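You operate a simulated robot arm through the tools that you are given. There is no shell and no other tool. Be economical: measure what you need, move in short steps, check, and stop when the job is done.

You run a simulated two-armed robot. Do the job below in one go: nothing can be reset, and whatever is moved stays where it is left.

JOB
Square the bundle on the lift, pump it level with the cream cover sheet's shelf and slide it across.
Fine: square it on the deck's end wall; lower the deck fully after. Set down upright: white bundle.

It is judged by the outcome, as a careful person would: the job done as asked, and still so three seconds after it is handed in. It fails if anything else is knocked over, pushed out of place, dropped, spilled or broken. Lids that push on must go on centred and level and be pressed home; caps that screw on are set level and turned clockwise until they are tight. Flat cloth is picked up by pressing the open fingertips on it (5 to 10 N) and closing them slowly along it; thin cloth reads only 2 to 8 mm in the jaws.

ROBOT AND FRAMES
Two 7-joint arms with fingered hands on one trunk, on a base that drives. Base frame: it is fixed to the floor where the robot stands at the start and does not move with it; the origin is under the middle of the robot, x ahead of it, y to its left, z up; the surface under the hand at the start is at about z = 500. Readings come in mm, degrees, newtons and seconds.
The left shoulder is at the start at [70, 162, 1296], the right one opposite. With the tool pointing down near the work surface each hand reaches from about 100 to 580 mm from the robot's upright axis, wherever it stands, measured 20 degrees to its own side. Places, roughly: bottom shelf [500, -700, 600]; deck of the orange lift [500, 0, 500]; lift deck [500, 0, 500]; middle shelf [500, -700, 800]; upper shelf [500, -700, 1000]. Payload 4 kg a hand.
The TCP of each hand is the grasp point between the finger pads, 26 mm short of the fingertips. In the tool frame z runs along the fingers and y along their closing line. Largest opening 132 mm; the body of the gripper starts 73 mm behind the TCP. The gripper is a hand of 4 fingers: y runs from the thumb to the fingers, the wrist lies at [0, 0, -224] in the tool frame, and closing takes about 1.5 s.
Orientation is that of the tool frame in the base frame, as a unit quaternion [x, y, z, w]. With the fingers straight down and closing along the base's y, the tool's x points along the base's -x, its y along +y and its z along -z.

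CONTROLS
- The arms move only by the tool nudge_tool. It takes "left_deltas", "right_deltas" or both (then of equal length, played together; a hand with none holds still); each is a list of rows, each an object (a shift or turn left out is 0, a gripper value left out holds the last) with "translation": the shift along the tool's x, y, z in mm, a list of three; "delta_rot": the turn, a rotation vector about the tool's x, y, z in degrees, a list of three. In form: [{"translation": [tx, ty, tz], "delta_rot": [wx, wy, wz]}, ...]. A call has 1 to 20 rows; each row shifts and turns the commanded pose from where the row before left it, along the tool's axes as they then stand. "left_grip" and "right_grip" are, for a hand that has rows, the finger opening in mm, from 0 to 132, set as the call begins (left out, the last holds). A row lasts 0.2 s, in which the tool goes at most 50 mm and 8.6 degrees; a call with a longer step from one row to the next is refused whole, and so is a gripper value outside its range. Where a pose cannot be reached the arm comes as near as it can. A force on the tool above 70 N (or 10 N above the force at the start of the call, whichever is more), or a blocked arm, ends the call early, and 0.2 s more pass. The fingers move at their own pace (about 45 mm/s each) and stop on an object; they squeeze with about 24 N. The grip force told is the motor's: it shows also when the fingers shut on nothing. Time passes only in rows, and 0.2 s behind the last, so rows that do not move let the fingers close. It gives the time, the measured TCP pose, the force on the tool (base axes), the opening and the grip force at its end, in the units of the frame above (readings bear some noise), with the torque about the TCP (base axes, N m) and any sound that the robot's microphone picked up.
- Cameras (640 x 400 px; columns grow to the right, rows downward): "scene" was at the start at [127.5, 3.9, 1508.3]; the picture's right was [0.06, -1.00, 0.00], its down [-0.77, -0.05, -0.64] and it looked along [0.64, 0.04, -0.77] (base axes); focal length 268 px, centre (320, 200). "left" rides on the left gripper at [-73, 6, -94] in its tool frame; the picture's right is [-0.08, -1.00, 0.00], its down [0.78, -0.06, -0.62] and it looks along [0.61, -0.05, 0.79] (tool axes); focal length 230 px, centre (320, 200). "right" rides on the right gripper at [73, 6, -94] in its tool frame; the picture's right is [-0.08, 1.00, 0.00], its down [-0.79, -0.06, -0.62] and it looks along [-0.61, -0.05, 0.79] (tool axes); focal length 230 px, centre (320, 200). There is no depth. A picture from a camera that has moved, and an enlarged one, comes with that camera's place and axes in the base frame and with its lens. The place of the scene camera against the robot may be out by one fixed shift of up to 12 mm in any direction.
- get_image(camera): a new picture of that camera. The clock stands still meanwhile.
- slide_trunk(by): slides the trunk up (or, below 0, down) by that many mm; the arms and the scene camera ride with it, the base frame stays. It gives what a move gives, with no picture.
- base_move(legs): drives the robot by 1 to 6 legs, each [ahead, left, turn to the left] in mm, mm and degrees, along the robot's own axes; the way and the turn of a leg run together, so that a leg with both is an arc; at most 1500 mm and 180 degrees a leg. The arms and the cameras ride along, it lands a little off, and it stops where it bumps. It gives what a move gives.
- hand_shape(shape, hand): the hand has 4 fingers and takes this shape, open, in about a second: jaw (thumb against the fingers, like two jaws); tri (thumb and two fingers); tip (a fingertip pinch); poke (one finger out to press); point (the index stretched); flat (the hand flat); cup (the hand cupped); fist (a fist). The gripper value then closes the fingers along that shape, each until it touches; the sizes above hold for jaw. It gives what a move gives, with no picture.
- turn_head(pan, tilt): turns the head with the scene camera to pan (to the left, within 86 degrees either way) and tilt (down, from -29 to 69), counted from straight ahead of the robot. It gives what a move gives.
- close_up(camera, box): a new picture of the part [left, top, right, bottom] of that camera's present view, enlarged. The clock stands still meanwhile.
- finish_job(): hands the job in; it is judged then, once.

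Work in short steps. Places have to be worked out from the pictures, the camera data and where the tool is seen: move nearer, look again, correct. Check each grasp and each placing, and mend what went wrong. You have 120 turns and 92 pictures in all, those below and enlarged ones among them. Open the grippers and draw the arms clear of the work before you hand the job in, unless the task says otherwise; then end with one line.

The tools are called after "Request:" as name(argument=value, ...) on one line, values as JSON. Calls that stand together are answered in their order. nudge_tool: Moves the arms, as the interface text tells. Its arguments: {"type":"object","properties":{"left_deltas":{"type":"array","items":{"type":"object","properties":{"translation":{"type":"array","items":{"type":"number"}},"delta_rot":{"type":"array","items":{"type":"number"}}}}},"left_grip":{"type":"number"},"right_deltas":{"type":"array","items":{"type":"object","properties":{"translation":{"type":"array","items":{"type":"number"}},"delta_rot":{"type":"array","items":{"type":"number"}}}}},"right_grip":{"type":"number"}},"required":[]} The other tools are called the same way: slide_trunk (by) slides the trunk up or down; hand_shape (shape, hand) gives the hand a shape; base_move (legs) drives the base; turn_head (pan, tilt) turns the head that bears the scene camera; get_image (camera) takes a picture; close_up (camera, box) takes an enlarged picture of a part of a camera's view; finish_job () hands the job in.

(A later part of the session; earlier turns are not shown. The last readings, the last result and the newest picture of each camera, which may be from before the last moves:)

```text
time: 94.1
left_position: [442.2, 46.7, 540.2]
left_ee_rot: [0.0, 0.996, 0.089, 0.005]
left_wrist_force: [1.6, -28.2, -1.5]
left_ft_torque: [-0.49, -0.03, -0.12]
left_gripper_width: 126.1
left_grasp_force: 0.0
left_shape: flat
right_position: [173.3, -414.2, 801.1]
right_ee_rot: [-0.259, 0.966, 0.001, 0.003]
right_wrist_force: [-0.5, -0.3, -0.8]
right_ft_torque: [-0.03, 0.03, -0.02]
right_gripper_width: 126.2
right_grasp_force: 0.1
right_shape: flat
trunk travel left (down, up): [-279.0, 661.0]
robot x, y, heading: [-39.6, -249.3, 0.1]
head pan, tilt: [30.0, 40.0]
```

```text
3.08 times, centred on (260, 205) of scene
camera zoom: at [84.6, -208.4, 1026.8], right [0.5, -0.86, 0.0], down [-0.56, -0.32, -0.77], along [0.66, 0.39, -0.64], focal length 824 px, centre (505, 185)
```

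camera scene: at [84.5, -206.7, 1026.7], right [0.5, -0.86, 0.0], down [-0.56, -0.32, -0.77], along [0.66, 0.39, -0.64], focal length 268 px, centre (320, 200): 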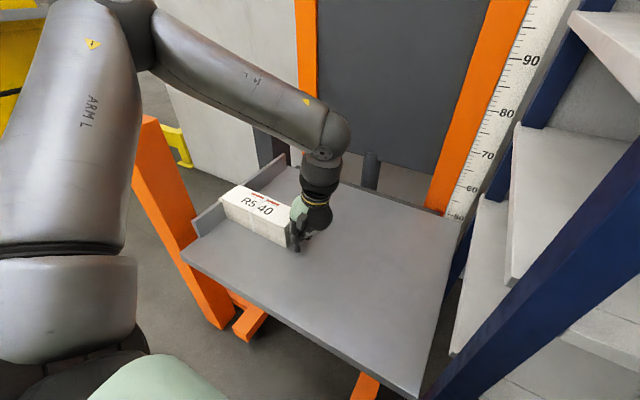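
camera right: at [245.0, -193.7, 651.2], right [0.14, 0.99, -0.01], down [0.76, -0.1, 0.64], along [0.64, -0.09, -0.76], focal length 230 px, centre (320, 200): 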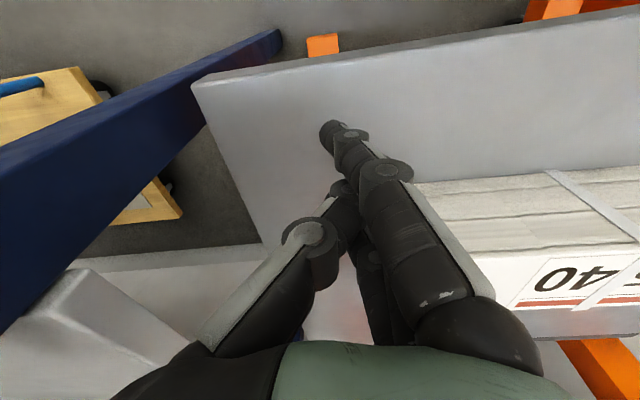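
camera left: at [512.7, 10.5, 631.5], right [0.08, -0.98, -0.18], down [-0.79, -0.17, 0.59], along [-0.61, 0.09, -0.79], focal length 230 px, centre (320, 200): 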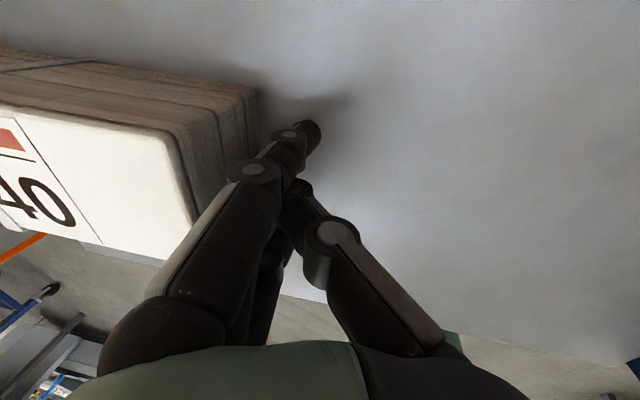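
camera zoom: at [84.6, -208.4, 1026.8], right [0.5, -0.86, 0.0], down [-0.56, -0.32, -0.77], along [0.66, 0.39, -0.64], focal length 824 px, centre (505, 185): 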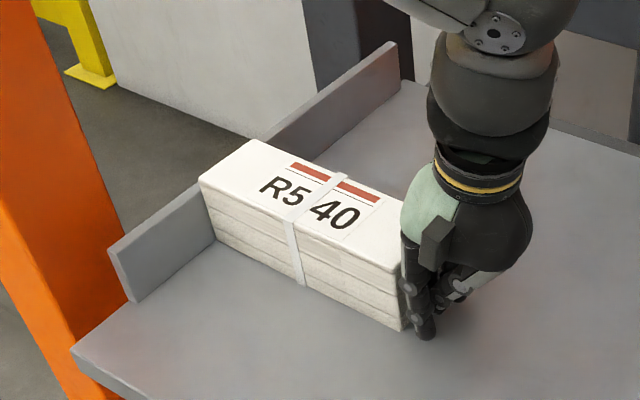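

The bundle is flush on the wall with its layers aligned, under 28 N of pressing. I back the hand off gently, raise it, and drive to the lever with a jaw hand.

Request:
nudge_tool(left_deltas=[{"translation": [0, -10, -1]}, {"translation": [0, -20, -3]}, {"translation": [0, -20, -3]}])

Request:
slide_trunk(by=320)

Request:
nudge_tool(left_deltas=[{"translation": [40, 0, 0], "delta_rot": [5, 0, 0]}, {"translation": [40, 0, 0], "delta_rot": [5, 0, 0]}, {"translation": [40, 0, 0]}, {"translation": [40, 0, 0]}, {"translation": [40, 0, 0]}])

Request:
turn_head(pan=45, tilt=40)

Request:
get_image(camera="scene")

```text
time: 94.9
left_position: [440.6, 1.0, 534.8]
left_ee_rot: [-0.004, 0.996, 0.092, 0.002]
left_wrist_force: [-0.1, -0.5, -0.7]
left_ft_torque: [0.01, 0.04, 0.01]
left_gripper_width: 125.9
left_grasp_force: 0.1
left_shape: flat
right_position: [173.7, -412.0, 801.1]
right_ee_rot: [-0.259, 0.966, 0.001, 0.003]
right_wrist_force: [-0.2, 0.4, -0.1]
right_ft_torque: [0.0, 0.01, -0.02]
right_gripper_width: 125.9
right_grasp_force: 0.2
right_shape: flat
trunk travel left (down, up): [-279.0, 661.0]
robot x, y, heading: [-38.4, -246.6, -0.1]
head pan, tilt: [30.0, 40.0]
```

```text
time: 98.0
left_position: [441.2, 0.1, 855.0]
left_ee_rot: [-0.002, 0.996, 0.091, 0.004]
left_wrist_force: [0.0, -1.2, -0.2]
left_ft_torque: [0.0, 0.04, 0.01]
left_gripper_width: 126.2
left_grasp_force: 0.0
left_shape: flat
right_position: [173.9, -412.6, 1121.7]
right_ee_rot: [-0.258, 0.966, 0.001, 0.003]
right_wrist_force: [0.3, -0.5, 0.4]
right_ft_torque: [0.02, -0.02, -0.03]
right_gripper_width: 126.0
right_grasp_force: 0.1
right_shape: flat
trunk travel left (down, up): [-599.0, 341.0]
robot x, y, heading: [-40.0, -249.9, 0.2]
head pan, tilt: [30.0, 40.0]
```

```text
time: 99.2
left_position: [311.6, -1.3, 855.1]
left_ee_rot: [-0.002, 1.0, 0.004, 0.003]
left_wrist_force: [0.8, -0.7, 0.0]
left_ft_torque: [0.0, 0.01, 0.02]
left_gripper_width: 126.0
left_grasp_force: 0.1
left_shape: flat
left hand out of reach, approached as far as the arm can: row 4, 5
right_position: [173.0, -411.9, 1120.8]
right_ee_rot: [-0.258, 0.966, 0.0, 0.004]
right_wrist_force: [-1.2, -0.6, 0.9]
right_ft_torque: [-0.01, 0.03, -0.02]
right_gripper_width: 126.0
right_grasp_force: 0.1
right_shape: flat
trunk travel left (down, up): [-599.0, 341.0]
robot x, y, heading: [-38.9, -249.0, 0.1]
head pan, tilt: [30.0, 40.0]
```

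```text
time: 100.0
left_position: [310.0, -1.5, 856.0]
left_ee_rot: [-0.002, 1.0, 0.005, 0.004]
left_wrist_force: [-0.5, -0.7, 0.6]
left_ft_torque: [0.02, 0.03, -0.03]
left_gripper_width: 126.1
left_grasp_force: 0.1
left_shape: flat
right_position: [173.2, -413.8, 1121.1]
right_ee_rot: [-0.259, 0.966, 0.001, 0.004]
right_wrist_force: [0.4, 0.3, -0.7]
right_ft_torque: [-0.01, -0.01, 0.02]
right_gripper_width: 126.2
right_grasp_force: 0.0
right_shape: flat
trunk travel left (down, up): [-599.0, 341.0]
robot x, y, heading: [-40.4, -246.4, 0.1]
head pan, tilt: [45.0, 40.0]
```

```text
37 pictures are left
camera scene: at [70.9, -188.8, 1346.7], right [0.71, -0.7, 0.0], down [-0.45, -0.46, -0.77], along [0.54, 0.54, -0.64], focal length 268 px, centre (320, 200)
```

scene: 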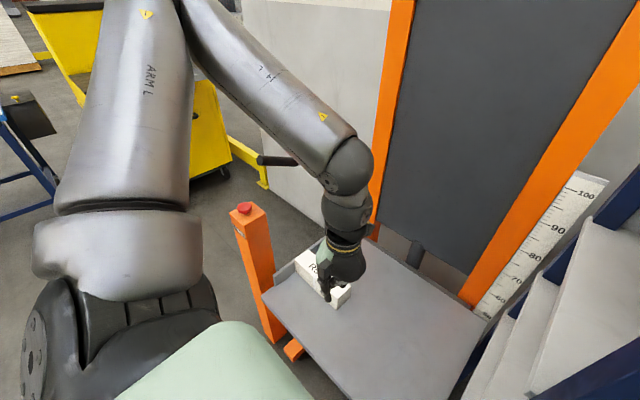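

I raise the trunk so the hand passes above the lever, switch to the jaw shape, and drive left to the lever.

Request:
slide_trunk(by=220)

Request:
hand_shape(shape="jaw", hand="left")

Request:
base_move(legs=[[0, 398, 0], [15, 0, 0]])

Request:
turn_head(pan=30, tilt=50)

Request:
get_image(camera="scene")

Request:
get_image(camera="left")

```text
time: 102.3
left_position: [311.7, -1.0, 1074.9]
left_ee_rot: [-0.002, 1.0, 0.004, 0.003]
left_wrist_force: [0.0, -1.0, -0.9]
left_ft_torque: [0.0, -0.01, -0.01]
left_gripper_width: 126.0
left_grasp_force: 0.0
left_shape: flat
right_position: [174.1, -411.2, 1340.2]
right_ee_rot: [-0.259, 0.966, 0.001, 0.003]
right_wrist_force: [-0.7, -0.9, -0.2]
right_ft_torque: [-0.02, 0.0, -0.02]
right_gripper_width: 126.2
right_grasp_force: 0.1
right_shape: flat
trunk travel left (down, up): [-819.0, 121.0]
robot x, y, heading: [-39.5, -244.4, 0.3]
head pan, tilt: [45.0, 40.0]
```

```text
time: 103.2
left_position: [311.4, -1.6, 1074.7]
left_ee_rot: [-0.001, 1.0, 0.005, 0.003]
left_wrist_force: [0.0, 0.3, -0.1]
left_ft_torque: [-0.02, 0.02, -0.01]
left_gripper_width: 132.0
left_grasp_force: 0.0
left_shape: jaw
right_position: [173.2, -413.7, 1341.5]
right_ee_rot: [-0.259, 0.966, 0.001, 0.003]
right_wrist_force: [0.3, 0.3, 0.1]
right_ft_torque: [-0.01, -0.01, -0.01]
right_gripper_width: 126.1
right_grasp_force: 0.1
right_shape: flat
trunk travel left (down, up): [-819.0, 121.0]
robot x, y, heading: [-39.3, -246.2, 0.3]
head pan, tilt: [45.0, 40.0]
```

```text
time: 106.0
left_position: [325.4, 384.5, 1076.0]
left_ee_rot: [0.002, 1.0, 0.004, 0.005]
left_wrist_force: [0.5, 0.2, -0.2]
left_ft_torque: [-0.01, -0.06, 0.0]
left_gripper_width: 132.0
left_grasp_force: 0.0
left_shape: jaw
right_position: [183.3, -27.4, 1342.0]
right_ee_rot: [-0.255, 0.967, 0.0, 0.005]
right_wrist_force: [-0.7, -0.2, -0.2]
right_ft_torque: [-0.04, -0.07, 0.06]
right_gripper_width: 126.0
right_grasp_force: 0.0
right_shape: flat
trunk travel left (down, up): [-819.0, 121.0]
robot x, y, heading: [-24.2, 137.7, -0.1]
head pan, tilt: [45.0, 40.0]
```

```text
time: 106.8
left_position: [327.5, 381.9, 1075.6]
left_ee_rot: [0.002, 1.0, 0.004, 0.003]
left_wrist_force: [-0.3, 0.2, 1.0]
left_ft_torque: [0.01, -0.02, 0.01]
left_gripper_width: 131.9
left_grasp_force: 0.1
left_shape: jaw
right_position: [186.4, -26.6, 1340.3]
right_ee_rot: [-0.256, 0.967, 0.001, 0.003]
right_wrist_force: [-1.3, -0.1, 1.0]
right_ft_torque: [-0.01, -0.01, 0.01]
right_gripper_width: 126.2
right_grasp_force: 0.1
right_shape: flat
trunk travel left (down, up): [-819.0, 121.0]
robot x, y, heading: [-24.3, 136.4, -0.1]
head pan, tilt: [30.0, 50.0]
```

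```text
36 pictures are left
camera scene: at [92.3, 174.7, 1552.6], right [0.5, -0.87, 0.0], down [-0.66, -0.38, -0.64], along [0.56, 0.32, -0.77], focal length 268 px, centre (320, 200)
```

scene: 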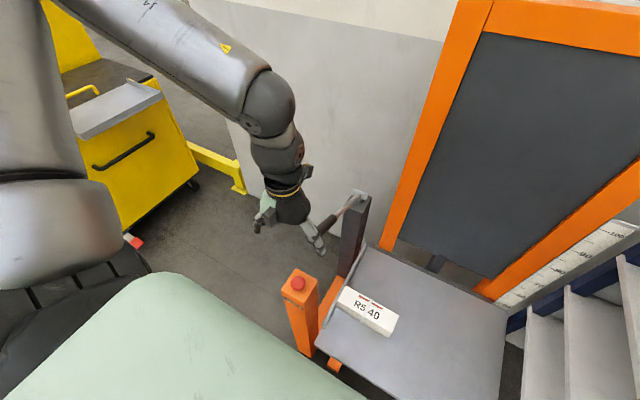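

```text
35 pictures are left
camera left: at [399.0, 386.9, 1169.4], right [0.07, -1.0, -0.01], down [-0.79, -0.06, 0.61], along [-0.61, -0.04, -0.79], focal length 230 px, centre (320, 200)
```

left: 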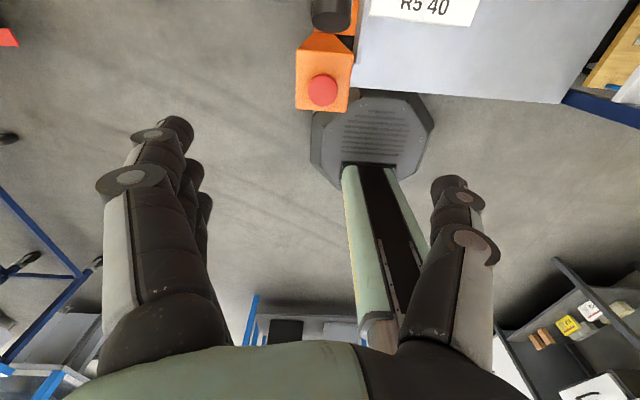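

The left camera confirms the button at (321,380) and the handle end near (404,380). I move the hand to x≈455 over the black grip, then lower by trunk so the handle lies in the palm.

Request:
nudge_tool(left_deltas=[{"translation": [-32, 0, 0]}, {"translation": [-32, 0, 0]}, {"translation": [-32, 0, 0]}, {"translation": [-32, 0, 0]}, {"translation": [0, 0, 0]}])

Request:
slide_trunk(by=-130)

Request:
get_image(camera="left")

Request:
get_image(camera="scene")

```text
time: 108.0
left_position: [454.7, 382.9, 1078.3]
left_ee_rot: [0.002, 1.0, 0.004, 0.003]
left_wrist_force: [-0.3, -0.6, -1.0]
left_ft_torque: [-0.02, -0.02, 0.03]
left_gripper_width: 131.9
left_grasp_force: 0.1
left_shape: jaw
right_position: [186.5, -27.7, 1341.3]
right_ee_rot: [-0.255, 0.967, 0.001, 0.003]
right_wrist_force: [-0.4, 0.3, -0.3]
right_ft_torque: [0.01, -0.03, 0.04]
right_gripper_width: 125.9
right_grasp_force: 0.1
right_shape: flat
trunk travel left (down, up): [-819.0, 121.0]
robot x, y, heading: [-20.5, 135.4, -0.2]
head pan, tilt: [30.0, 50.0]
```

```text
time: 109.6
left_position: [454.5, 382.7, 948.4]
left_ee_rot: [0.001, 1.0, 0.004, 0.004]
left_wrist_force: [0.7, -0.2, -0.2]
left_ft_torque: [-0.03, 0.02, -0.04]
left_gripper_width: 132.0
left_grasp_force: 0.0
left_shape: jaw
right_position: [187.0, -27.8, 1210.3]
right_ee_rot: [-0.256, 0.967, 0.001, 0.004]
right_wrist_force: [0.1, 0.7, -0.6]
right_ft_torque: [0.04, 0.03, 0.0]
right_gripper_width: 126.2
right_grasp_force: 0.1
right_shape: flat
trunk travel left (down, up): [-689.0, 251.0]
robot x, y, heading: [-24.6, 141.6, -0.0]
head pan, tilt: [30.0, 50.0]
```

```text
34 pictures are left
camera left: at [526.7, 387.4, 1042.4], right [0.07, -1.0, -0.01], down [-0.79, -0.06, 0.61], along [-0.61, -0.04, -0.79], focal length 230 px, centre (320, 200)
```

left: 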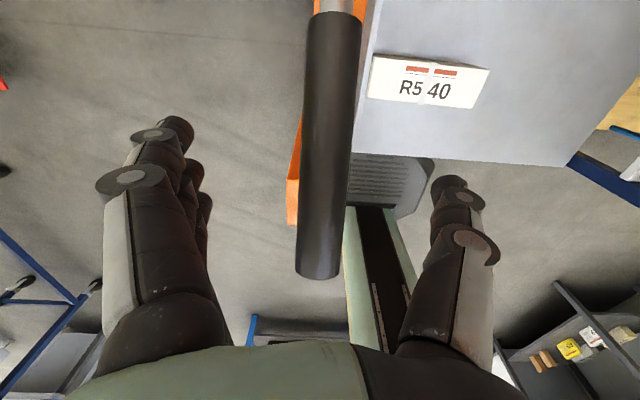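

```text
33 pictures are left
camera scene: at [92.8, 175.3, 1422.6], right [0.5, -0.87, 0.0], down [-0.66, -0.38, -0.64], along [0.56, 0.32, -0.77], focal length 268 px, centre (320, 200)
```

scene: 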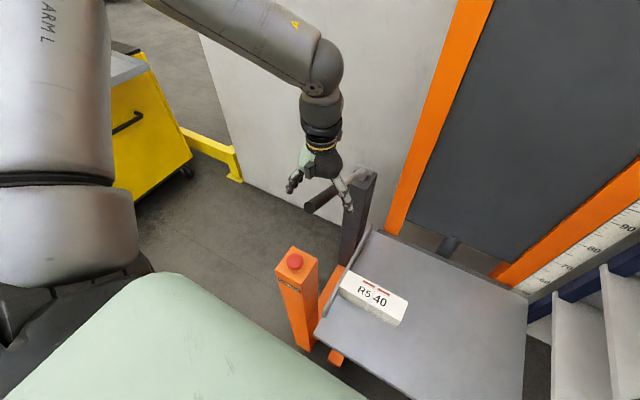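

The handle is centred between thumb and fingers (y≈380), spanning x 404–530. I lower 62 mm more and close the fingers around it.

Request:
slide_trunk(by=-62)

Request:
nudge_tool(left_deltas=[{}, {}, {}, {}, {}, {}, {}, {}], left_grip=0)

Request:
get_image(camera="left")

```text
time: 110.6
left_position: [455.0, 382.6, 885.6]
left_ee_rot: [0.002, 1.0, 0.004, 0.004]
left_wrist_force: [-0.2, -0.5, 0.3]
left_ft_torque: [0.02, 0.04, 0.03]
left_gripper_width: 132.1
left_grasp_force: 0.1
left_shape: jaw
right_position: [187.2, -27.6, 1148.7]
right_ee_rot: [-0.256, 0.967, 0.001, 0.004]
right_wrist_force: [-0.5, -0.2, 0.4]
right_ft_torque: [-0.01, -0.03, 0.02]
right_gripper_width: 126.3
right_grasp_force: 0.1
right_shape: flat
trunk travel left (down, up): [-627.0, 313.0]
robot x, y, heading: [-23.0, 140.7, 0.1]
head pan, tilt: [30.0, 50.0]
```

```text
time: 112.4
left_position: [454.6, 383.6, 886.1]
left_ee_rot: [0.002, 1.0, 0.004, 0.004]
left_wrist_force: [-0.3, 0.1, -0.4]
left_ft_torque: [0.02, -0.01, 0.01]
left_gripper_width: 0.0
left_grasp_force: 13.2
left_shape: jaw
right_position: [188.4, -29.2, 1149.1]
right_ee_rot: [-0.256, 0.967, 0.001, 0.004]
right_wrist_force: [1.3, -0.9, -0.4]
right_ft_torque: [0.01, -0.02, 0.01]
right_gripper_width: 126.0
right_grasp_force: 0.1
right_shape: flat
trunk travel left (down, up): [-627.0, 313.0]
robot x, y, heading: [-24.3, 137.5, -0.5]
head pan, tilt: [30.0, 50.0]
```

```text
32 pictures are left
camera left: at [526.7, 387.4, 980.2], right [0.07, -1.0, -0.01], down [-0.79, -0.06, 0.61], along [-0.61, -0.04, -0.79], focal length 230 px, centre (320, 200)
```

left: 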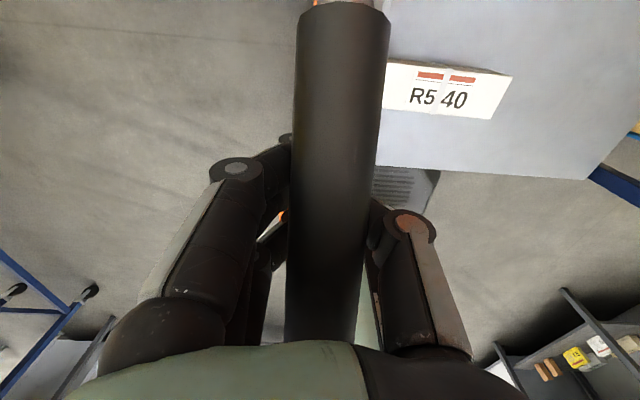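

The fingers cage the handle. First pump stroke: down 100 mm along the lever's arc, watching force.

Request:
nudge_tool(left_deltas=[{"translation": [10, 0, 20]}, {"translation": [9, 0, 20]}, {"translation": [8, 0, 20]}, {"translation": [6, 0, 20]}, {"translation": [4, 0, 20]}])

Request:
get_image(camera="scene")

```text
time: 113.6
left_position: [418.3, 384.2, 787.0]
left_ee_rot: [0.001, 1.0, 0.005, 0.003]
left_wrist_force: [-0.4, -2.1, 3.8]
left_ft_torque: [0.07, 0.04, 0.04]
left_gripper_width: 0.2
left_grasp_force: 23.9
left_shape: jaw
right_position: [187.5, -27.3, 1148.0]
right_ee_rot: [-0.256, 0.967, 0.001, 0.004]
right_wrist_force: [-0.8, 0.2, 0.1]
right_ft_torque: [0.02, -0.01, -0.03]
right_gripper_width: 126.3
right_grasp_force: 0.1
right_shape: flat
trunk travel left (down, up): [-627.0, 313.0]
robot x, y, heading: [-23.4, 138.1, -0.3]
head pan, tilt: [30.0, 50.0]
```

```text
31 pictures are left
camera scene: at [92.7, 175.0, 1360.6], right [0.5, -0.87, 0.0], down [-0.66, -0.38, -0.64], along [0.56, 0.32, -0.77], focal length 268 px, centre (320, 200)
```

scene: 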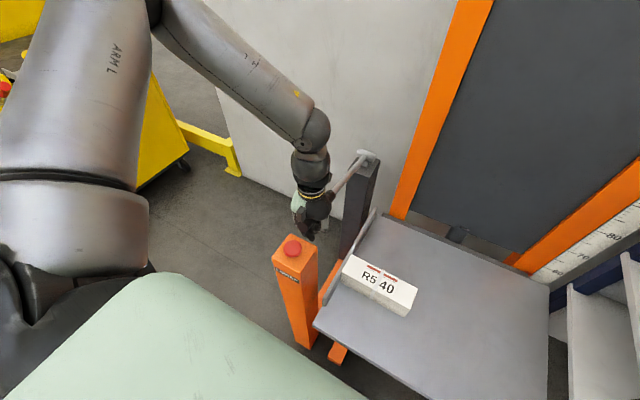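

Force is light and the lever moves. I do up-down-up-down, then measure the deck's rise.

Request:
nudge_tool(left_deltas=[{"translation": [-4, 0, -20]}, {"translation": [-6, 0, -20]}, {"translation": [-8, 0, -20]}, {"translation": [-9, 0, -20]}, {"translation": [-10, 0, -20]}, {"translation": [10, 0, 20]}, {"translation": [9, 0, 20]}, {"translation": [8, 0, 20]}, {"translation": [6, 0, 20]}, {"translation": [4, 0, 20]}, {"translation": [-4, 0, -20]}, {"translation": [-6, 0, -20]}, {"translation": [-8, 0, -20]}, {"translation": [-9, 0, -20]}, {"translation": [-10, 0, -20]}, {"translation": [10, 0, 20]}, {"translation": [9, 0, 20]}, {"translation": [8, 0, 20]}, {"translation": [6, 0, 20]}, {"translation": [4, 0, 20]}])

Request:
turn_head(pan=-10, tilt=45)

Request:
get_image(camera="scene")

```text
time: 117.8
left_position: [419.3, 384.0, 788.0]
left_ee_rot: [0.001, 1.0, 0.004, 0.004]
left_wrist_force: [-0.8, -1.2, 3.3]
left_ft_torque: [0.02, -0.02, 0.01]
left_gripper_width: 0.2
left_grasp_force: 23.5
left_shape: jaw
right_position: [187.1, -26.9, 1149.6]
right_ee_rot: [-0.255, 0.967, 0.001, 0.003]
right_wrist_force: [-0.5, 0.5, -0.8]
right_ft_torque: [0.0, 0.0, 0.01]
right_gripper_width: 126.0
right_grasp_force: 0.0
right_shape: flat
trunk travel left (down, up): [-627.0, 313.0]
robot x, y, heading: [-24.7, 138.1, -0.1]
head pan, tilt: [30.0, 50.0]
```

```text
time: 118.9
left_position: [419.2, 383.4, 787.7]
left_ee_rot: [0.002, 1.0, 0.004, 0.003]
left_wrist_force: [-0.8, -0.5, 3.6]
left_ft_torque: [-0.01, 0.04, 0.0]
left_gripper_width: 0.0
left_grasp_force: 23.6
left_shape: jaw
right_position: [187.6, -26.6, 1150.5]
right_ee_rot: [-0.256, 0.967, 0.001, 0.003]
right_wrist_force: [-0.3, -0.2, 0.0]
right_ft_torque: [-0.02, 0.04, 0.03]
right_gripper_width: 126.1
right_grasp_force: 0.0
right_shape: flat
trunk travel left (down, up): [-627.0, 313.0]
robot x, y, heading: [-23.0, 135.9, -0.2]
head pan, tilt: [-10.0, 45.0]
```

```text
30 pictures are left
camera scene: at [105.6, 122.4, 1367.5], right [-0.18, -0.98, 0.0], down [-0.7, 0.12, -0.71], along [0.7, -0.12, -0.71], focal length 268 px, centre (320, 200)
```

scene: 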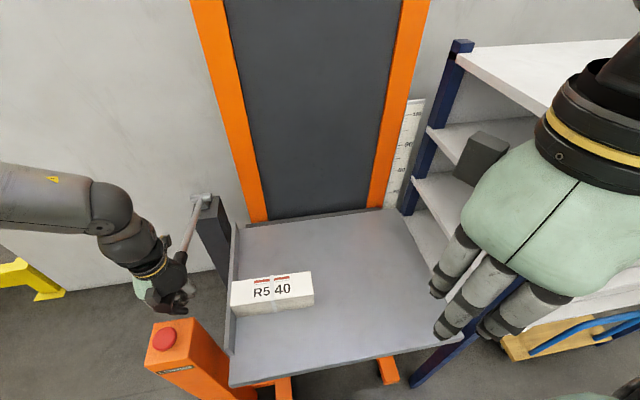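

Request:
close_up(camera="scene", box=[340, 80, 480, 240])

```text
2.50 times, centred on (410, 160) of scene
camera zoom: at [105.6, 122.4, 1367.5], right [-0.18, -0.98, 0.0], down [-0.7, 0.12, -0.71], along [0.7, -0.12, -0.71], focal length 669 px, centre (95, 300)
```

zoom: 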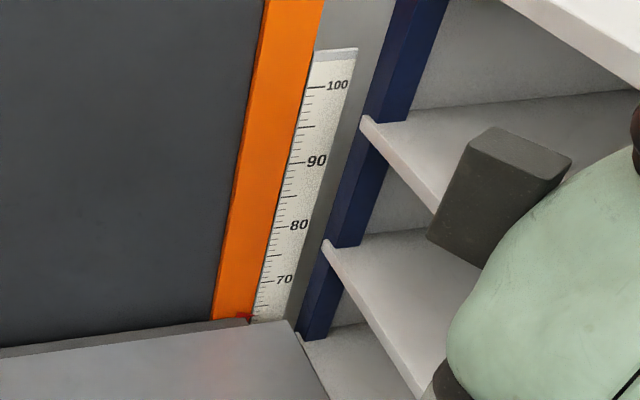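

The ruler reads about 62 cm, so roughly 40 mm per stroke. I do four more strokes (to about 780), then fine-tune.

Request:
nudge_tool(left_deltas=[{"translation": [-4, 0, -20]}, {"translation": [-6, 0, -20]}, {"translation": [-8, 0, -20]}, {"translation": [-9, 0, -20]}, {"translation": [-10, 0, -20]}, {"translation": [10, 0, 20]}, {"translation": [9, 0, 20]}, {"translation": [8, 0, 20]}, {"translation": [6, 0, 20]}, {"translation": [4, 0, 20]}, {"translation": [-4, 0, -20]}, {"translation": [-6, 0, -20]}, {"translation": [-8, 0, -20]}, {"translation": [-9, 0, -20]}, {"translation": [-10, 0, -20]}, {"translation": [10, 0, 20]}, {"translation": [9, 0, 20]}, {"translation": [8, 0, 20]}, {"translation": [6, 0, 20]}, {"translation": [4, 0, 20]}])

Request:
close_up(camera="scene", box=[200, 80, 480, 400])

```text
time: 123.1
left_position: [418.2, 382.1, 786.6]
left_ee_rot: [0.002, 1.0, 0.005, 0.003]
left_wrist_force: [-1.5, 0.6, 4.0]
left_ft_torque: [0.0, -0.03, 0.01]
left_gripper_width: 0.1
left_grasp_force: 24.5
left_shape: jaw
right_position: [187.7, -26.3, 1148.2]
right_ee_rot: [-0.256, 0.967, 0.001, 0.004]
right_wrist_force: [0.5, -0.8, 0.5]
right_ft_torque: [0.0, 0.0, 0.01]
right_gripper_width: 126.1
right_grasp_force: 0.0
right_shape: flat
trunk travel left (down, up): [-627.0, 313.0]
robot x, y, heading: [-24.2, 135.5, -0.0]
head pan, tilt: [-10.0, 45.0]
```

```text
1.25 times, centred on (340, 240) of scene
camera zoom: at [105.9, 122.5, 1367.5], right [-0.18, -0.98, 0.0], down [-0.7, 0.12, -0.71], along [0.7, -0.12, -0.71], focal length 335 px, centre (295, 150)
```

zoom: 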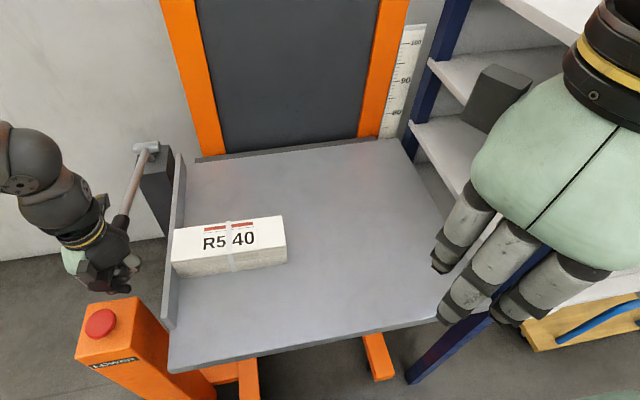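

Request:
close_up(camera="scene", box=[340, 80, 440, 240])

```text
2.50 times, centred on (390, 160) of scene
camera zoom: at [105.9, 122.5, 1367.5], right [-0.18, -0.98, 0.0], down [-0.7, 0.12, -0.71], along [0.7, -0.12, -0.71], focal length 669 px, centre (145, 300)
```

zoom: 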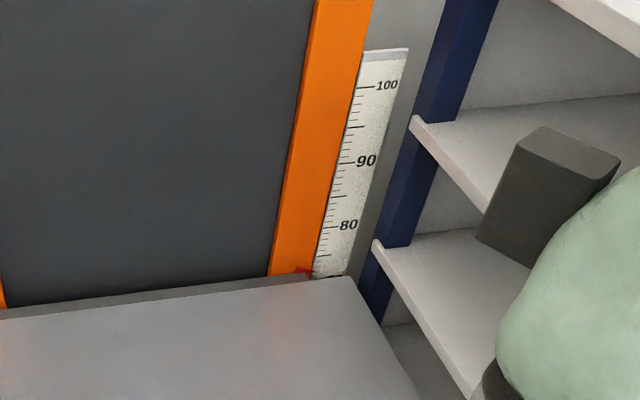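

The ruler now reads about 70 cm (5 strokes = 200 mm). The R3 board is near 80, so I do two more full strokes.

Request:
nudge_tool(left_deltas=[{"translation": [-4, 0, -20]}, {"translation": [-6, 0, -20]}, {"translation": [-8, 0, -20]}, {"translation": [-9, 0, -20]}, {"translation": [-10, 0, -20]}, {"translation": [10, 0, 20]}, {"translation": [9, 0, 20]}, {"translation": [8, 0, 20]}, {"translation": [6, 0, 20]}, {"translation": [4, 0, 20]}, {"translation": [-4, 0, -20]}, {"translation": [-6, 0, -20]}, {"translation": [-8, 0, -20]}, {"translation": [-9, 0, -20]}, {"translation": [-10, 0, -20]}, {"translation": [10, 0, 20]}, {"translation": [9, 0, 20]}, {"translation": [8, 0, 20]}, {"translation": [6, 0, 20]}, {"translation": [4, 0, 20]}])

Request:
nudge_tool(right_deltas=[{"translation": [0, 40, 0]}, {"translation": [0, 40, 0]}, {"translation": [0, 40, 0]}])

Request:
get_image(camera="scene")

```text
time: 127.3
left_position: [421.0, 384.9, 785.8]
left_ee_rot: [0.002, 1.0, 0.004, 0.003]
left_wrist_force: [-0.7, -0.7, 3.0]
left_ft_torque: [0.08, -0.02, 0.01]
left_gripper_width: 0.0
left_grasp_force: 24.4
left_shape: jaw
right_position: [187.9, -27.5, 1148.5]
right_ee_rot: [-0.256, 0.967, 0.001, 0.003]
right_wrist_force: [-0.5, -0.2, 0.0]
right_ft_torque: [0.02, -0.02, -0.05]
right_gripper_width: 126.2
right_grasp_force: 0.0
right_shape: flat
trunk travel left (down, up): [-627.0, 313.0]
robot x, y, heading: [-22.1, 136.0, 0.1]
head pan, tilt: [-10.0, 45.0]
```

```text
time: 128.2
left_position: [420.0, 385.7, 785.3]
left_ee_rot: [0.001, 1.0, 0.005, 0.003]
left_wrist_force: [0.1, 0.9, 3.0]
left_ft_torque: [-0.06, 0.11, 0.02]
left_gripper_width: 0.0
left_grasp_force: 24.0
left_shape: jaw
right_position: [152.8, 58.5, 1160.2]
right_ee_rot: [-0.182, 0.982, 0.048, 0.0]
right_wrist_force: [-0.7, -0.1, -0.6]
right_ft_torque: [-0.03, -0.03, -0.01]
right_gripper_width: 126.0
right_grasp_force: 0.1
right_shape: flat
trunk travel left (down, up): [-627.0, 313.0]
robot x, y, heading: [-22.9, 141.1, -0.2]
head pan, tilt: [-10.0, 45.0]
stopped in row 3 (right hand): the arm was blocked; the commanded pose is now the measured one
```

```text
26 pictures are left
camera scene: at [108.6, 123.1, 1372.5], right [-0.16, -0.99, 0.0], down [-0.65, 0.11, -0.75], along [0.74, -0.12, -0.66], focal length 268 px, centre (320, 200)
```

scene: 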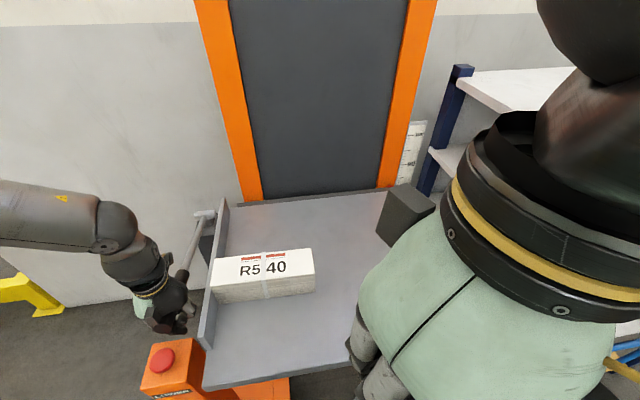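

My right arm bumped my own head; I move it away to the right side and look again.

Request:
nudge_tool(right_deltas=[{"translation": [0, -40, 0]}, {"translation": [10, -45, 0]}, {"translation": [15, -45, 0]}, {"translation": [15, -45, 0]}, {"translation": [15, -45, 0]}, {"translation": [15, -45, 0]}])

Request:
turn_head(pan=-15, tilt=42)

Request:
get_image(camera="scene")

```text
time: 129.7
left_position: [419.1, 385.4, 786.5]
left_ee_rot: [0.002, 1.0, 0.005, 0.002]
left_wrist_force: [-1.6, -0.1, 3.7]
left_ft_torque: [-0.03, -0.02, -0.02]
left_gripper_width: 0.5
left_grasp_force: 23.5
left_shape: jaw
right_position: [215.4, -89.5, 1137.5]
right_ee_rot: [-0.186, 0.981, 0.049, 0.001]
right_wrist_force: [0.6, 0.0, -0.2]
right_ft_torque: [0.02, 0.02, 0.01]
right_gripper_width: 125.9
right_grasp_force: 0.1
right_shape: flat
right hand out of reach, approached as far as the arm can: row 2, 3, 4, 5, 6
trunk travel left (down, up): [-627.0, 313.0]
robot x, y, heading: [-22.8, 141.0, -0.1]
head pan, tilt: [-10.0, 45.0]
```

```text
time: 130.3
left_position: [417.8, 385.1, 785.2]
left_ee_rot: [0.001, 1.0, 0.006, 0.004]
left_wrist_force: [0.8, 0.2, 3.1]
left_ft_torque: [-0.06, 0.07, -0.01]
left_gripper_width: 0.0
left_grasp_force: 24.3
left_shape: jaw
right_position: [215.0, -89.9, 1138.6]
right_ee_rot: [-0.186, 0.981, 0.048, 0.003]
right_wrist_force: [-0.4, 0.9, 1.0]
right_ft_torque: [0.03, 0.02, -0.02]
right_gripper_width: 126.1
right_grasp_force: 0.0
right_shape: flat
trunk travel left (down, up): [-627.0, 313.0]
robot x, y, heading: [-25.5, 140.4, -0.3]
head pan, tilt: [-15.0, 42.0]
```

```text
25 pictures are left
camera scene: at [106.4, 114.9, 1371.8], right [-0.26, -0.97, 0.0], down [-0.65, 0.17, -0.74], along [0.72, -0.19, -0.67], focal length 268 px, centre (320, 200)
```

scene: 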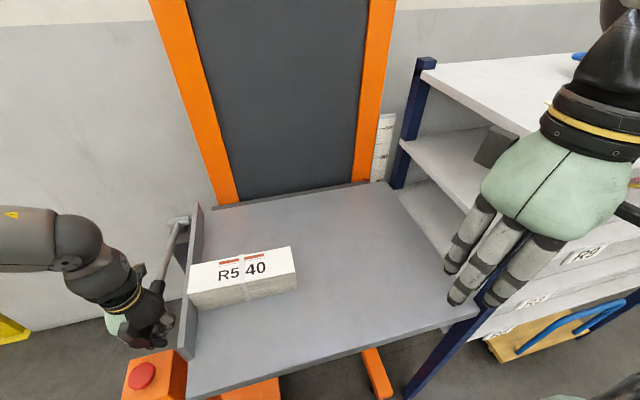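

Request:
close_up(camera="scene", box=[330, 100, 490, 260])

```text
2.50 times, centred on (410, 180) of scene
camera zoom: at [106.4, 114.9, 1371.8], right [-0.26, -0.97, 0.0], down [-0.65, 0.17, -0.74], along [0.72, -0.19, -0.67], focal length 669 px, centre (95, 250)
```

zoom: 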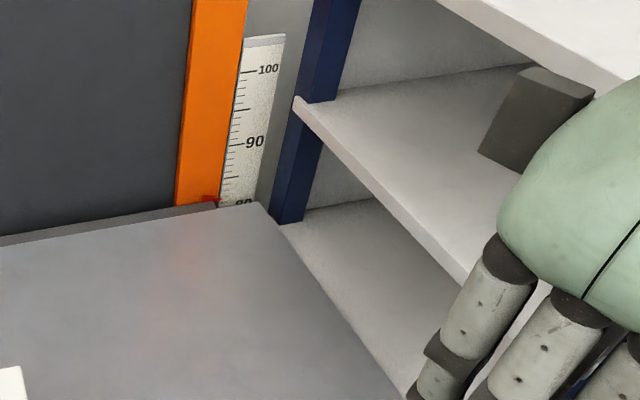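

Request:
close_up(camera="scene", box=[365, 105, 425, 195])

Request:
get_image(camera="right")

```text
4.44 times, centred on (395, 150) of scene
camera zoom: at [106.4, 114.9, 1371.8], right [-0.26, -0.97, 0.0], down [-0.65, 0.17, -0.74], along [0.72, -0.19, -0.67], focal length 1190 px, centre (-13, 422)
```

zoom: 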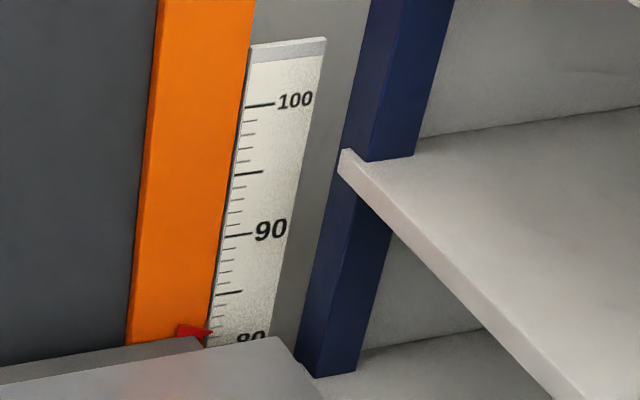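

```text
22 pictures are left
camera right: at [145.7, -119.3, 1229.5], right [-0.29, 0.95, 0.1], down [0.76, 0.17, 0.62], along [0.58, 0.26, -0.77], focal length 230 px, centre (320, 200)
```

right: 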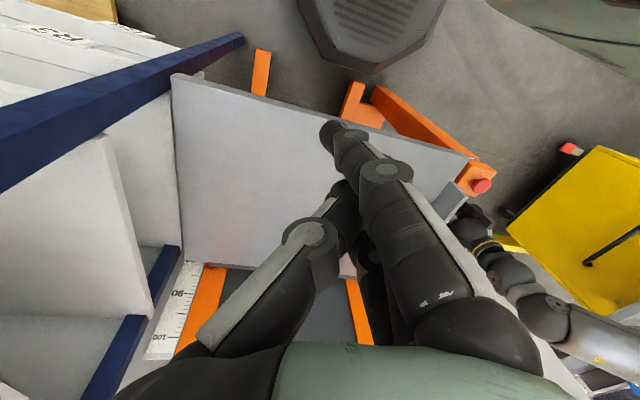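

Request:
close_up(camera="right", box=[90, 40, 250, 290])

```text
1.60 times, centred on (170, 165) of right
camera zoom: at [145.7, -119.3, 1229.5], right [-0.29, 0.95, 0.1], down [0.76, 0.17, 0.62], along [0.58, 0.26, -0.77], focal length 368 px, centre (560, 256)
```

zoom: 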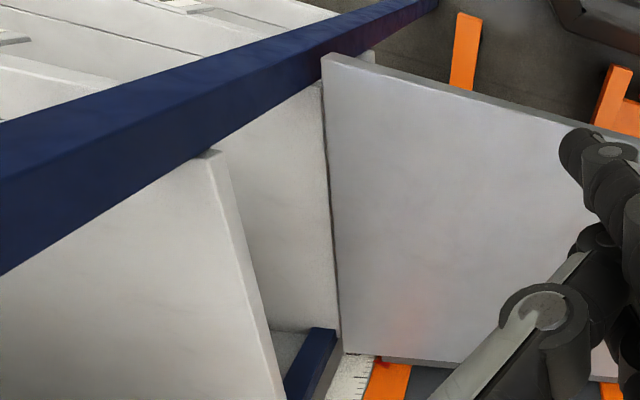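

The deck looks close to the R3 board but the pointer reads ~81, perhaps slightly high. To measure precisely I release the lever, back off, and view the edges from deck height.

Request:
nudge_tool(left_deltas=[{}, {}, {}, {}, {}, {}, {}], left_grip=132)

Request:
slide_trunk(by=200)

Request:
base_move(legs=[[-330, 0, 0], [0, -250, 0]])

Request:
slide_trunk(by=-700)

Request:
turn_head(pan=-15, tilt=8)

Request:
get_image(camera="scene")

```text
time: 131.9
left_position: [420.4, 384.1, 786.5]
left_ee_rot: [0.003, 1.0, 0.005, 0.004]
left_wrist_force: [-0.4, 0.8, 2.2]
left_ft_torque: [0.06, 0.09, 0.0]
left_gripper_width: 132.1
left_grasp_force: 0.2
left_shape: jaw
right_position: [214.2, -88.8, 1137.5]
right_ee_rot: [-0.186, 0.981, 0.049, 0.001]
right_wrist_force: [0.3, -0.2, 0.2]
right_ft_torque: [0.01, 0.0, 0.0]
right_gripper_width: 126.0
right_grasp_force: 0.0
right_shape: flat
trunk travel left (down, up): [-627.0, 313.0]
robot x, y, heading: [-23.8, 135.5, -0.2]
head pan, tilt: [-15.0, 42.0]
```

```text
time: 134.1
left_position: [419.3, 384.4, 985.3]
left_ee_rot: [0.002, 1.0, 0.005, 0.004]
left_wrist_force: [0.0, -0.1, 0.0]
left_ft_torque: [0.04, 0.0, 0.02]
left_gripper_width: 131.5
left_grasp_force: 0.0
left_shape: jaw
right_position: [215.4, -88.6, 1338.4]
right_ee_rot: [-0.186, 0.981, 0.049, 0.001]
right_wrist_force: [0.8, 1.3, -0.4]
right_ft_torque: [0.0, -0.02, 0.0]
right_gripper_width: 126.3
right_grasp_force: 0.0
right_shape: flat
trunk travel left (down, up): [-827.0, 113.0]
robot x, y, heading: [-25.0, 136.1, -0.0]
head pan, tilt: [-15.0, 42.0]
```

```text
time: 137.7
left_position: [87.1, 134.6, 985.2]
left_ee_rot: [0.004, 1.0, 0.004, 0.003]
left_wrist_force: [-0.6, 0.8, 0.3]
left_ft_torque: [-0.02, 0.0, 0.01]
left_gripper_width: 132.0
left_grasp_force: 0.1
left_shape: jaw
right_position: [-119.7, -338.0, 1337.9]
right_ee_rot: [-0.185, 0.982, 0.048, 0.001]
right_wrist_force: [-1.0, 0.1, 0.0]
right_ft_torque: [0.03, -0.01, 0.01]
right_gripper_width: 125.9
right_grasp_force: 0.1
right_shape: flat
trunk travel left (down, up): [-827.0, 113.0]
robot x, y, heading: [-358.5, -117.8, -0.5]
head pan, tilt: [-15.0, 42.0]
```

```text
refused: -700 is not a number from -400 to 400
```

```text
time: 138.7
left_position: [86.9, 130.8, 986.7]
left_ee_rot: [0.004, 1.0, 0.005, 0.003]
left_wrist_force: [-0.7, -0.6, 0.0]
left_ft_torque: [0.01, 0.01, 0.01]
left_gripper_width: 131.9
left_grasp_force: 0.0
left_shape: jaw
right_position: [-119.3, -341.0, 1336.6]
right_ee_rot: [-0.184, 0.982, 0.049, 0.001]
right_wrist_force: [0.3, 0.0, -0.7]
right_ft_torque: [0.0, 0.03, 0.03]
right_gripper_width: 126.4
right_grasp_force: 0.0
right_shape: flat
trunk travel left (down, up): [-827.0, 113.0]
robot x, y, heading: [-355.4, -110.2, -0.4]
head pan, tilt: [-15.0, 8.0]
```

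```text
20 pictures are left
camera scene: at [-218.0, -139.6, 1625.5], right [-0.27, -0.96, 0.0], down [-0.14, 0.04, -0.99], along [0.95, -0.26, -0.14], focal length 268 px, centre (320, 200)
```

scene: 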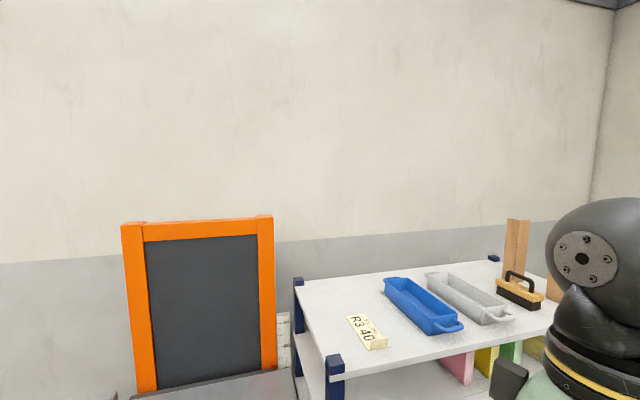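

I lower in two slides to bring the head near z≈880.

Request:
slide_trunk(by=-400)

Request:
slide_trunk(by=-345)

Request:
close_up(camera="scene", box=[80, 160, 400, 360])

```text
time: 142.5
left_position: [86.7, 131.0, 586.0]
left_ee_rot: [0.004, 1.0, 0.005, 0.004]
left_wrist_force: [-0.5, -0.8, 0.5]
left_ft_torque: [0.0, -0.01, 0.02]
left_gripper_width: 131.9
left_grasp_force: 0.1
left_shape: jaw
right_position: [-118.5, -341.1, 936.8]
right_ee_rot: [-0.184, 0.982, 0.049, 0.002]
right_wrist_force: [-0.4, -0.1, 0.7]
right_ft_torque: [0.02, -0.02, 0.02]
right_gripper_width: 126.1
right_grasp_force: 0.0
right_shape: flat
trunk travel left (down, up): [-427.0, 513.0]
robot x, y, heading: [-358.1, -112.1, -0.5]
head pan, tilt: [-15.0, 8.0]
```

```text
time: 145.9
left_position: [87.2, 132.8, 240.7]
left_ee_rot: [0.003, 1.0, 0.005, 0.004]
left_wrist_force: [-0.1, -0.2, 0.1]
left_ft_torque: [-0.04, -0.02, -0.05]
left_gripper_width: 131.9
left_grasp_force: 0.1
left_shape: jaw
right_position: [-119.8, -341.3, 593.4]
right_ee_rot: [-0.184, 0.982, 0.049, 0.001]
right_wrist_force: [0.0, 0.7, 1.3]
right_ft_torque: [0.02, -0.03, 0.02]
right_gripper_width: 126.3
right_grasp_force: 0.0
right_shape: flat
trunk travel left (down, up): [-82.0, 858.0]
robot x, y, heading: [-361.1, -115.8, -0.5]
head pan, tilt: [-15.0, 8.0]
```

```text
2.00 times, centred on (240, 260) of scene
camera zoom: at [-218.2, -139.8, 880.7], right [-0.26, -0.96, 0.0], down [-0.13, 0.04, -0.99], along [0.95, -0.26, -0.14], focal length 535 px, centre (480, 80)
```

zoom: 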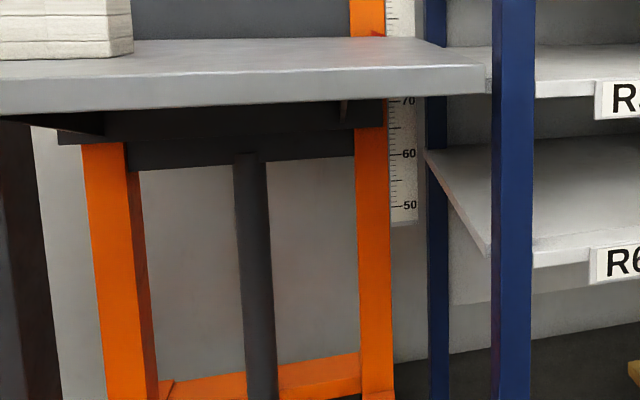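

From this view the deck top is about z 820 against the R3 board's ~802, so it is about 18 mm high (stroke ≈46 mm). I'll try a short tap on LOWER, so I raise, take the poke shape, and drive above the button.

Request:
slide_trunk(by=400)

Request:
slide_trunk(by=330)

Request:
hand_shape(shape="poke", hand="left")

Request:
base_move(legs=[[0, 248, 0.5], [200, 0, 0]])

Request:
get_image(camera="left")

```text
time: 149.8
left_position: [87.2, 132.4, 641.6]
left_ee_rot: [0.004, 1.0, 0.005, 0.003]
left_wrist_force: [-0.3, 0.1, -0.1]
left_ft_torque: [-0.01, 0.03, 0.02]
left_gripper_width: 131.8
left_grasp_force: 0.0
left_shape: jaw
right_position: [-118.4, -341.0, 992.3]
right_ee_rot: [-0.184, 0.982, 0.049, 0.001]
right_wrist_force: [-1.5, 0.1, 0.0]
right_ft_torque: [0.04, -0.01, 0.03]
right_gripper_width: 126.0
right_grasp_force: 0.2
right_shape: flat
trunk travel left (down, up): [-482.0, 458.0]
robot x, y, heading: [-357.6, -114.8, -0.5]
head pan, tilt: [-15.0, 8.0]
```

```text
time: 153.0
left_position: [86.3, 132.2, 970.9]
left_ee_rot: [0.003, 1.0, 0.005, 0.004]
left_wrist_force: [-0.6, 0.3, 0.6]
left_ft_torque: [-0.02, -0.02, 0.02]
left_gripper_width: 131.6
left_grasp_force: 0.0
left_shape: jaw
right_position: [-119.4, -341.8, 1321.7]
right_ee_rot: [-0.184, 0.982, 0.049, 0.001]
right_wrist_force: [-0.2, -0.3, -0.3]
right_ft_torque: [-0.02, 0.03, -0.01]
right_gripper_width: 125.9
right_grasp_force: 0.1
right_shape: flat
trunk travel left (down, up): [-812.0, 128.0]
robot x, y, heading: [-360.8, -115.2, -0.5]
head pan, tilt: [-15.0, 8.0]
```

```text
time: 153.9
left_position: [85.6, 131.8, 971.6]
left_ee_rot: [0.003, 1.0, 0.005, 0.004]
left_wrist_force: [-0.1, 0.6, -1.1]
left_ft_torque: [0.0, -0.01, -0.03]
left_gripper_width: 0.0
left_grasp_force: 0.1
left_shape: poke
right_position: [-119.1, -340.5, 1322.0]
right_ee_rot: [-0.184, 0.982, 0.049, 0.001]
right_wrist_force: [0.2, 0.0, -0.3]
right_ft_torque: [-0.04, 0.01, 0.0]
right_gripper_width: 126.1
right_grasp_force: 0.1
right_shape: flat
trunk travel left (down, up): [-812.0, 128.0]
robot x, y, heading: [-357.7, -114.7, -0.1]
head pan, tilt: [-15.0, 8.0]
```

```text
time: 156.9
left_position: [279.6, 382.5, 971.4]
left_ee_rot: [0.001, 1.0, 0.005, 0.004]
left_wrist_force: [0.4, 0.4, 0.4]
left_ft_torque: [0.02, -0.04, 0.01]
left_gripper_width: 0.2
left_grasp_force: 0.0
left_shape: poke
right_position: [75.5, -90.9, 1322.2]
right_ee_rot: [-0.187, 0.981, 0.048, 0.003]
right_wrist_force: [0.1, 0.1, -0.3]
right_ft_torque: [0.02, -0.02, 0.01]
right_gripper_width: 125.8
right_grasp_force: 0.1
right_shape: flat
trunk travel left (down, up): [-812.0, 128.0]
robot x, y, heading: [-165.0, 135.3, -0.3]
head pan, tilt: [-15.0, 8.0]
```

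```text
18 pictures are left
camera left: at [350.9, 387.9, 1066.3], right [0.08, -1.0, -0.01], down [-0.79, -0.07, 0.61], along [-0.61, -0.04, -0.79], focal length 230 px, centre (320, 200)
```

left: 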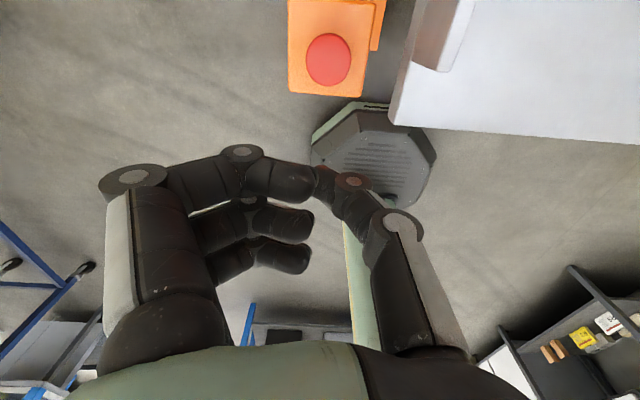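

The pinched tips lie about at the TCP; the button is at (323,381). I align above it and lower by trunk to about 25 mm above.

Request:
nudge_tool(left_deltas=[{"translation": [-19, 3, 0]}, {"translation": [-19, 3, 0]}, {}])

Request:
slide_trunk(by=-120)

Request:
get_image(camera="left")

```text
time: 157.7
left_position: [321.7, 390.1, 969.7]
left_ee_rot: [0.001, 1.0, 0.004, 0.002]
left_wrist_force: [0.0, 0.2, -0.5]
left_ft_torque: [0.02, 0.01, 0.01]
left_gripper_width: 0.0
left_grasp_force: 0.0
left_shape: poke
right_position: [79.3, -90.0, 1321.6]
right_ee_rot: [-0.187, 0.981, 0.049, 0.001]
right_wrist_force: [-0.8, -0.7, 0.5]
right_ft_torque: [0.03, -0.03, -0.02]
right_gripper_width: 126.0
right_grasp_force: 0.1
right_shape: flat
trunk travel left (down, up): [-812.0, 128.0]
robot x, y, heading: [-159.6, 133.2, -0.1]
head pan, tilt: [-15.0, 8.0]
```

```text
time: 159.2
left_position: [320.3, 389.5, 851.6]
left_ee_rot: [0.0, 1.0, 0.006, 0.004]
left_wrist_force: [0.7, 1.7, 4.3]
left_ft_torque: [-0.13, -0.01, 0.08]
left_gripper_width: 0.0
left_grasp_force: 0.0
left_shape: poke
right_position: [78.0, -89.3, 1202.7]
right_ee_rot: [-0.188, 0.981, 0.049, 0.001]
right_wrist_force: [-0.3, 0.1, 0.5]
right_ft_torque: [-0.02, 0.03, 0.01]
right_gripper_width: 126.0
right_grasp_force: 0.0
right_shape: flat
trunk travel left (down, up): [-692.0, 248.0]
robot x, y, heading: [-161.5, 137.1, -0.1]
head pan, tilt: [-15.0, 8.0]
```

```text
17 pictures are left
camera left: at [392.1, 395.2, 945.4], right [0.08, -1.0, -0.01], down [-0.79, -0.07, 0.61], along [-0.61, -0.04, -0.79], focal length 230 px, centre (320, 200)
```

left: 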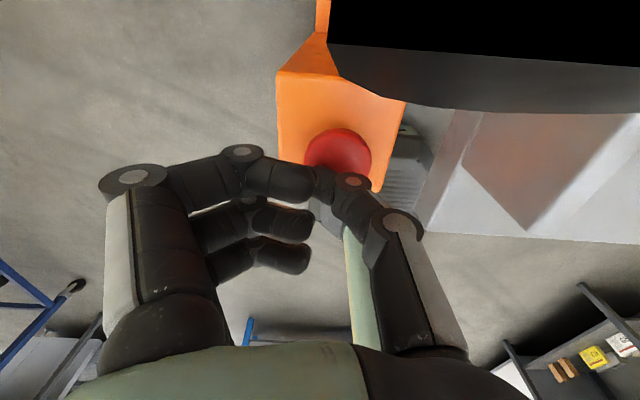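

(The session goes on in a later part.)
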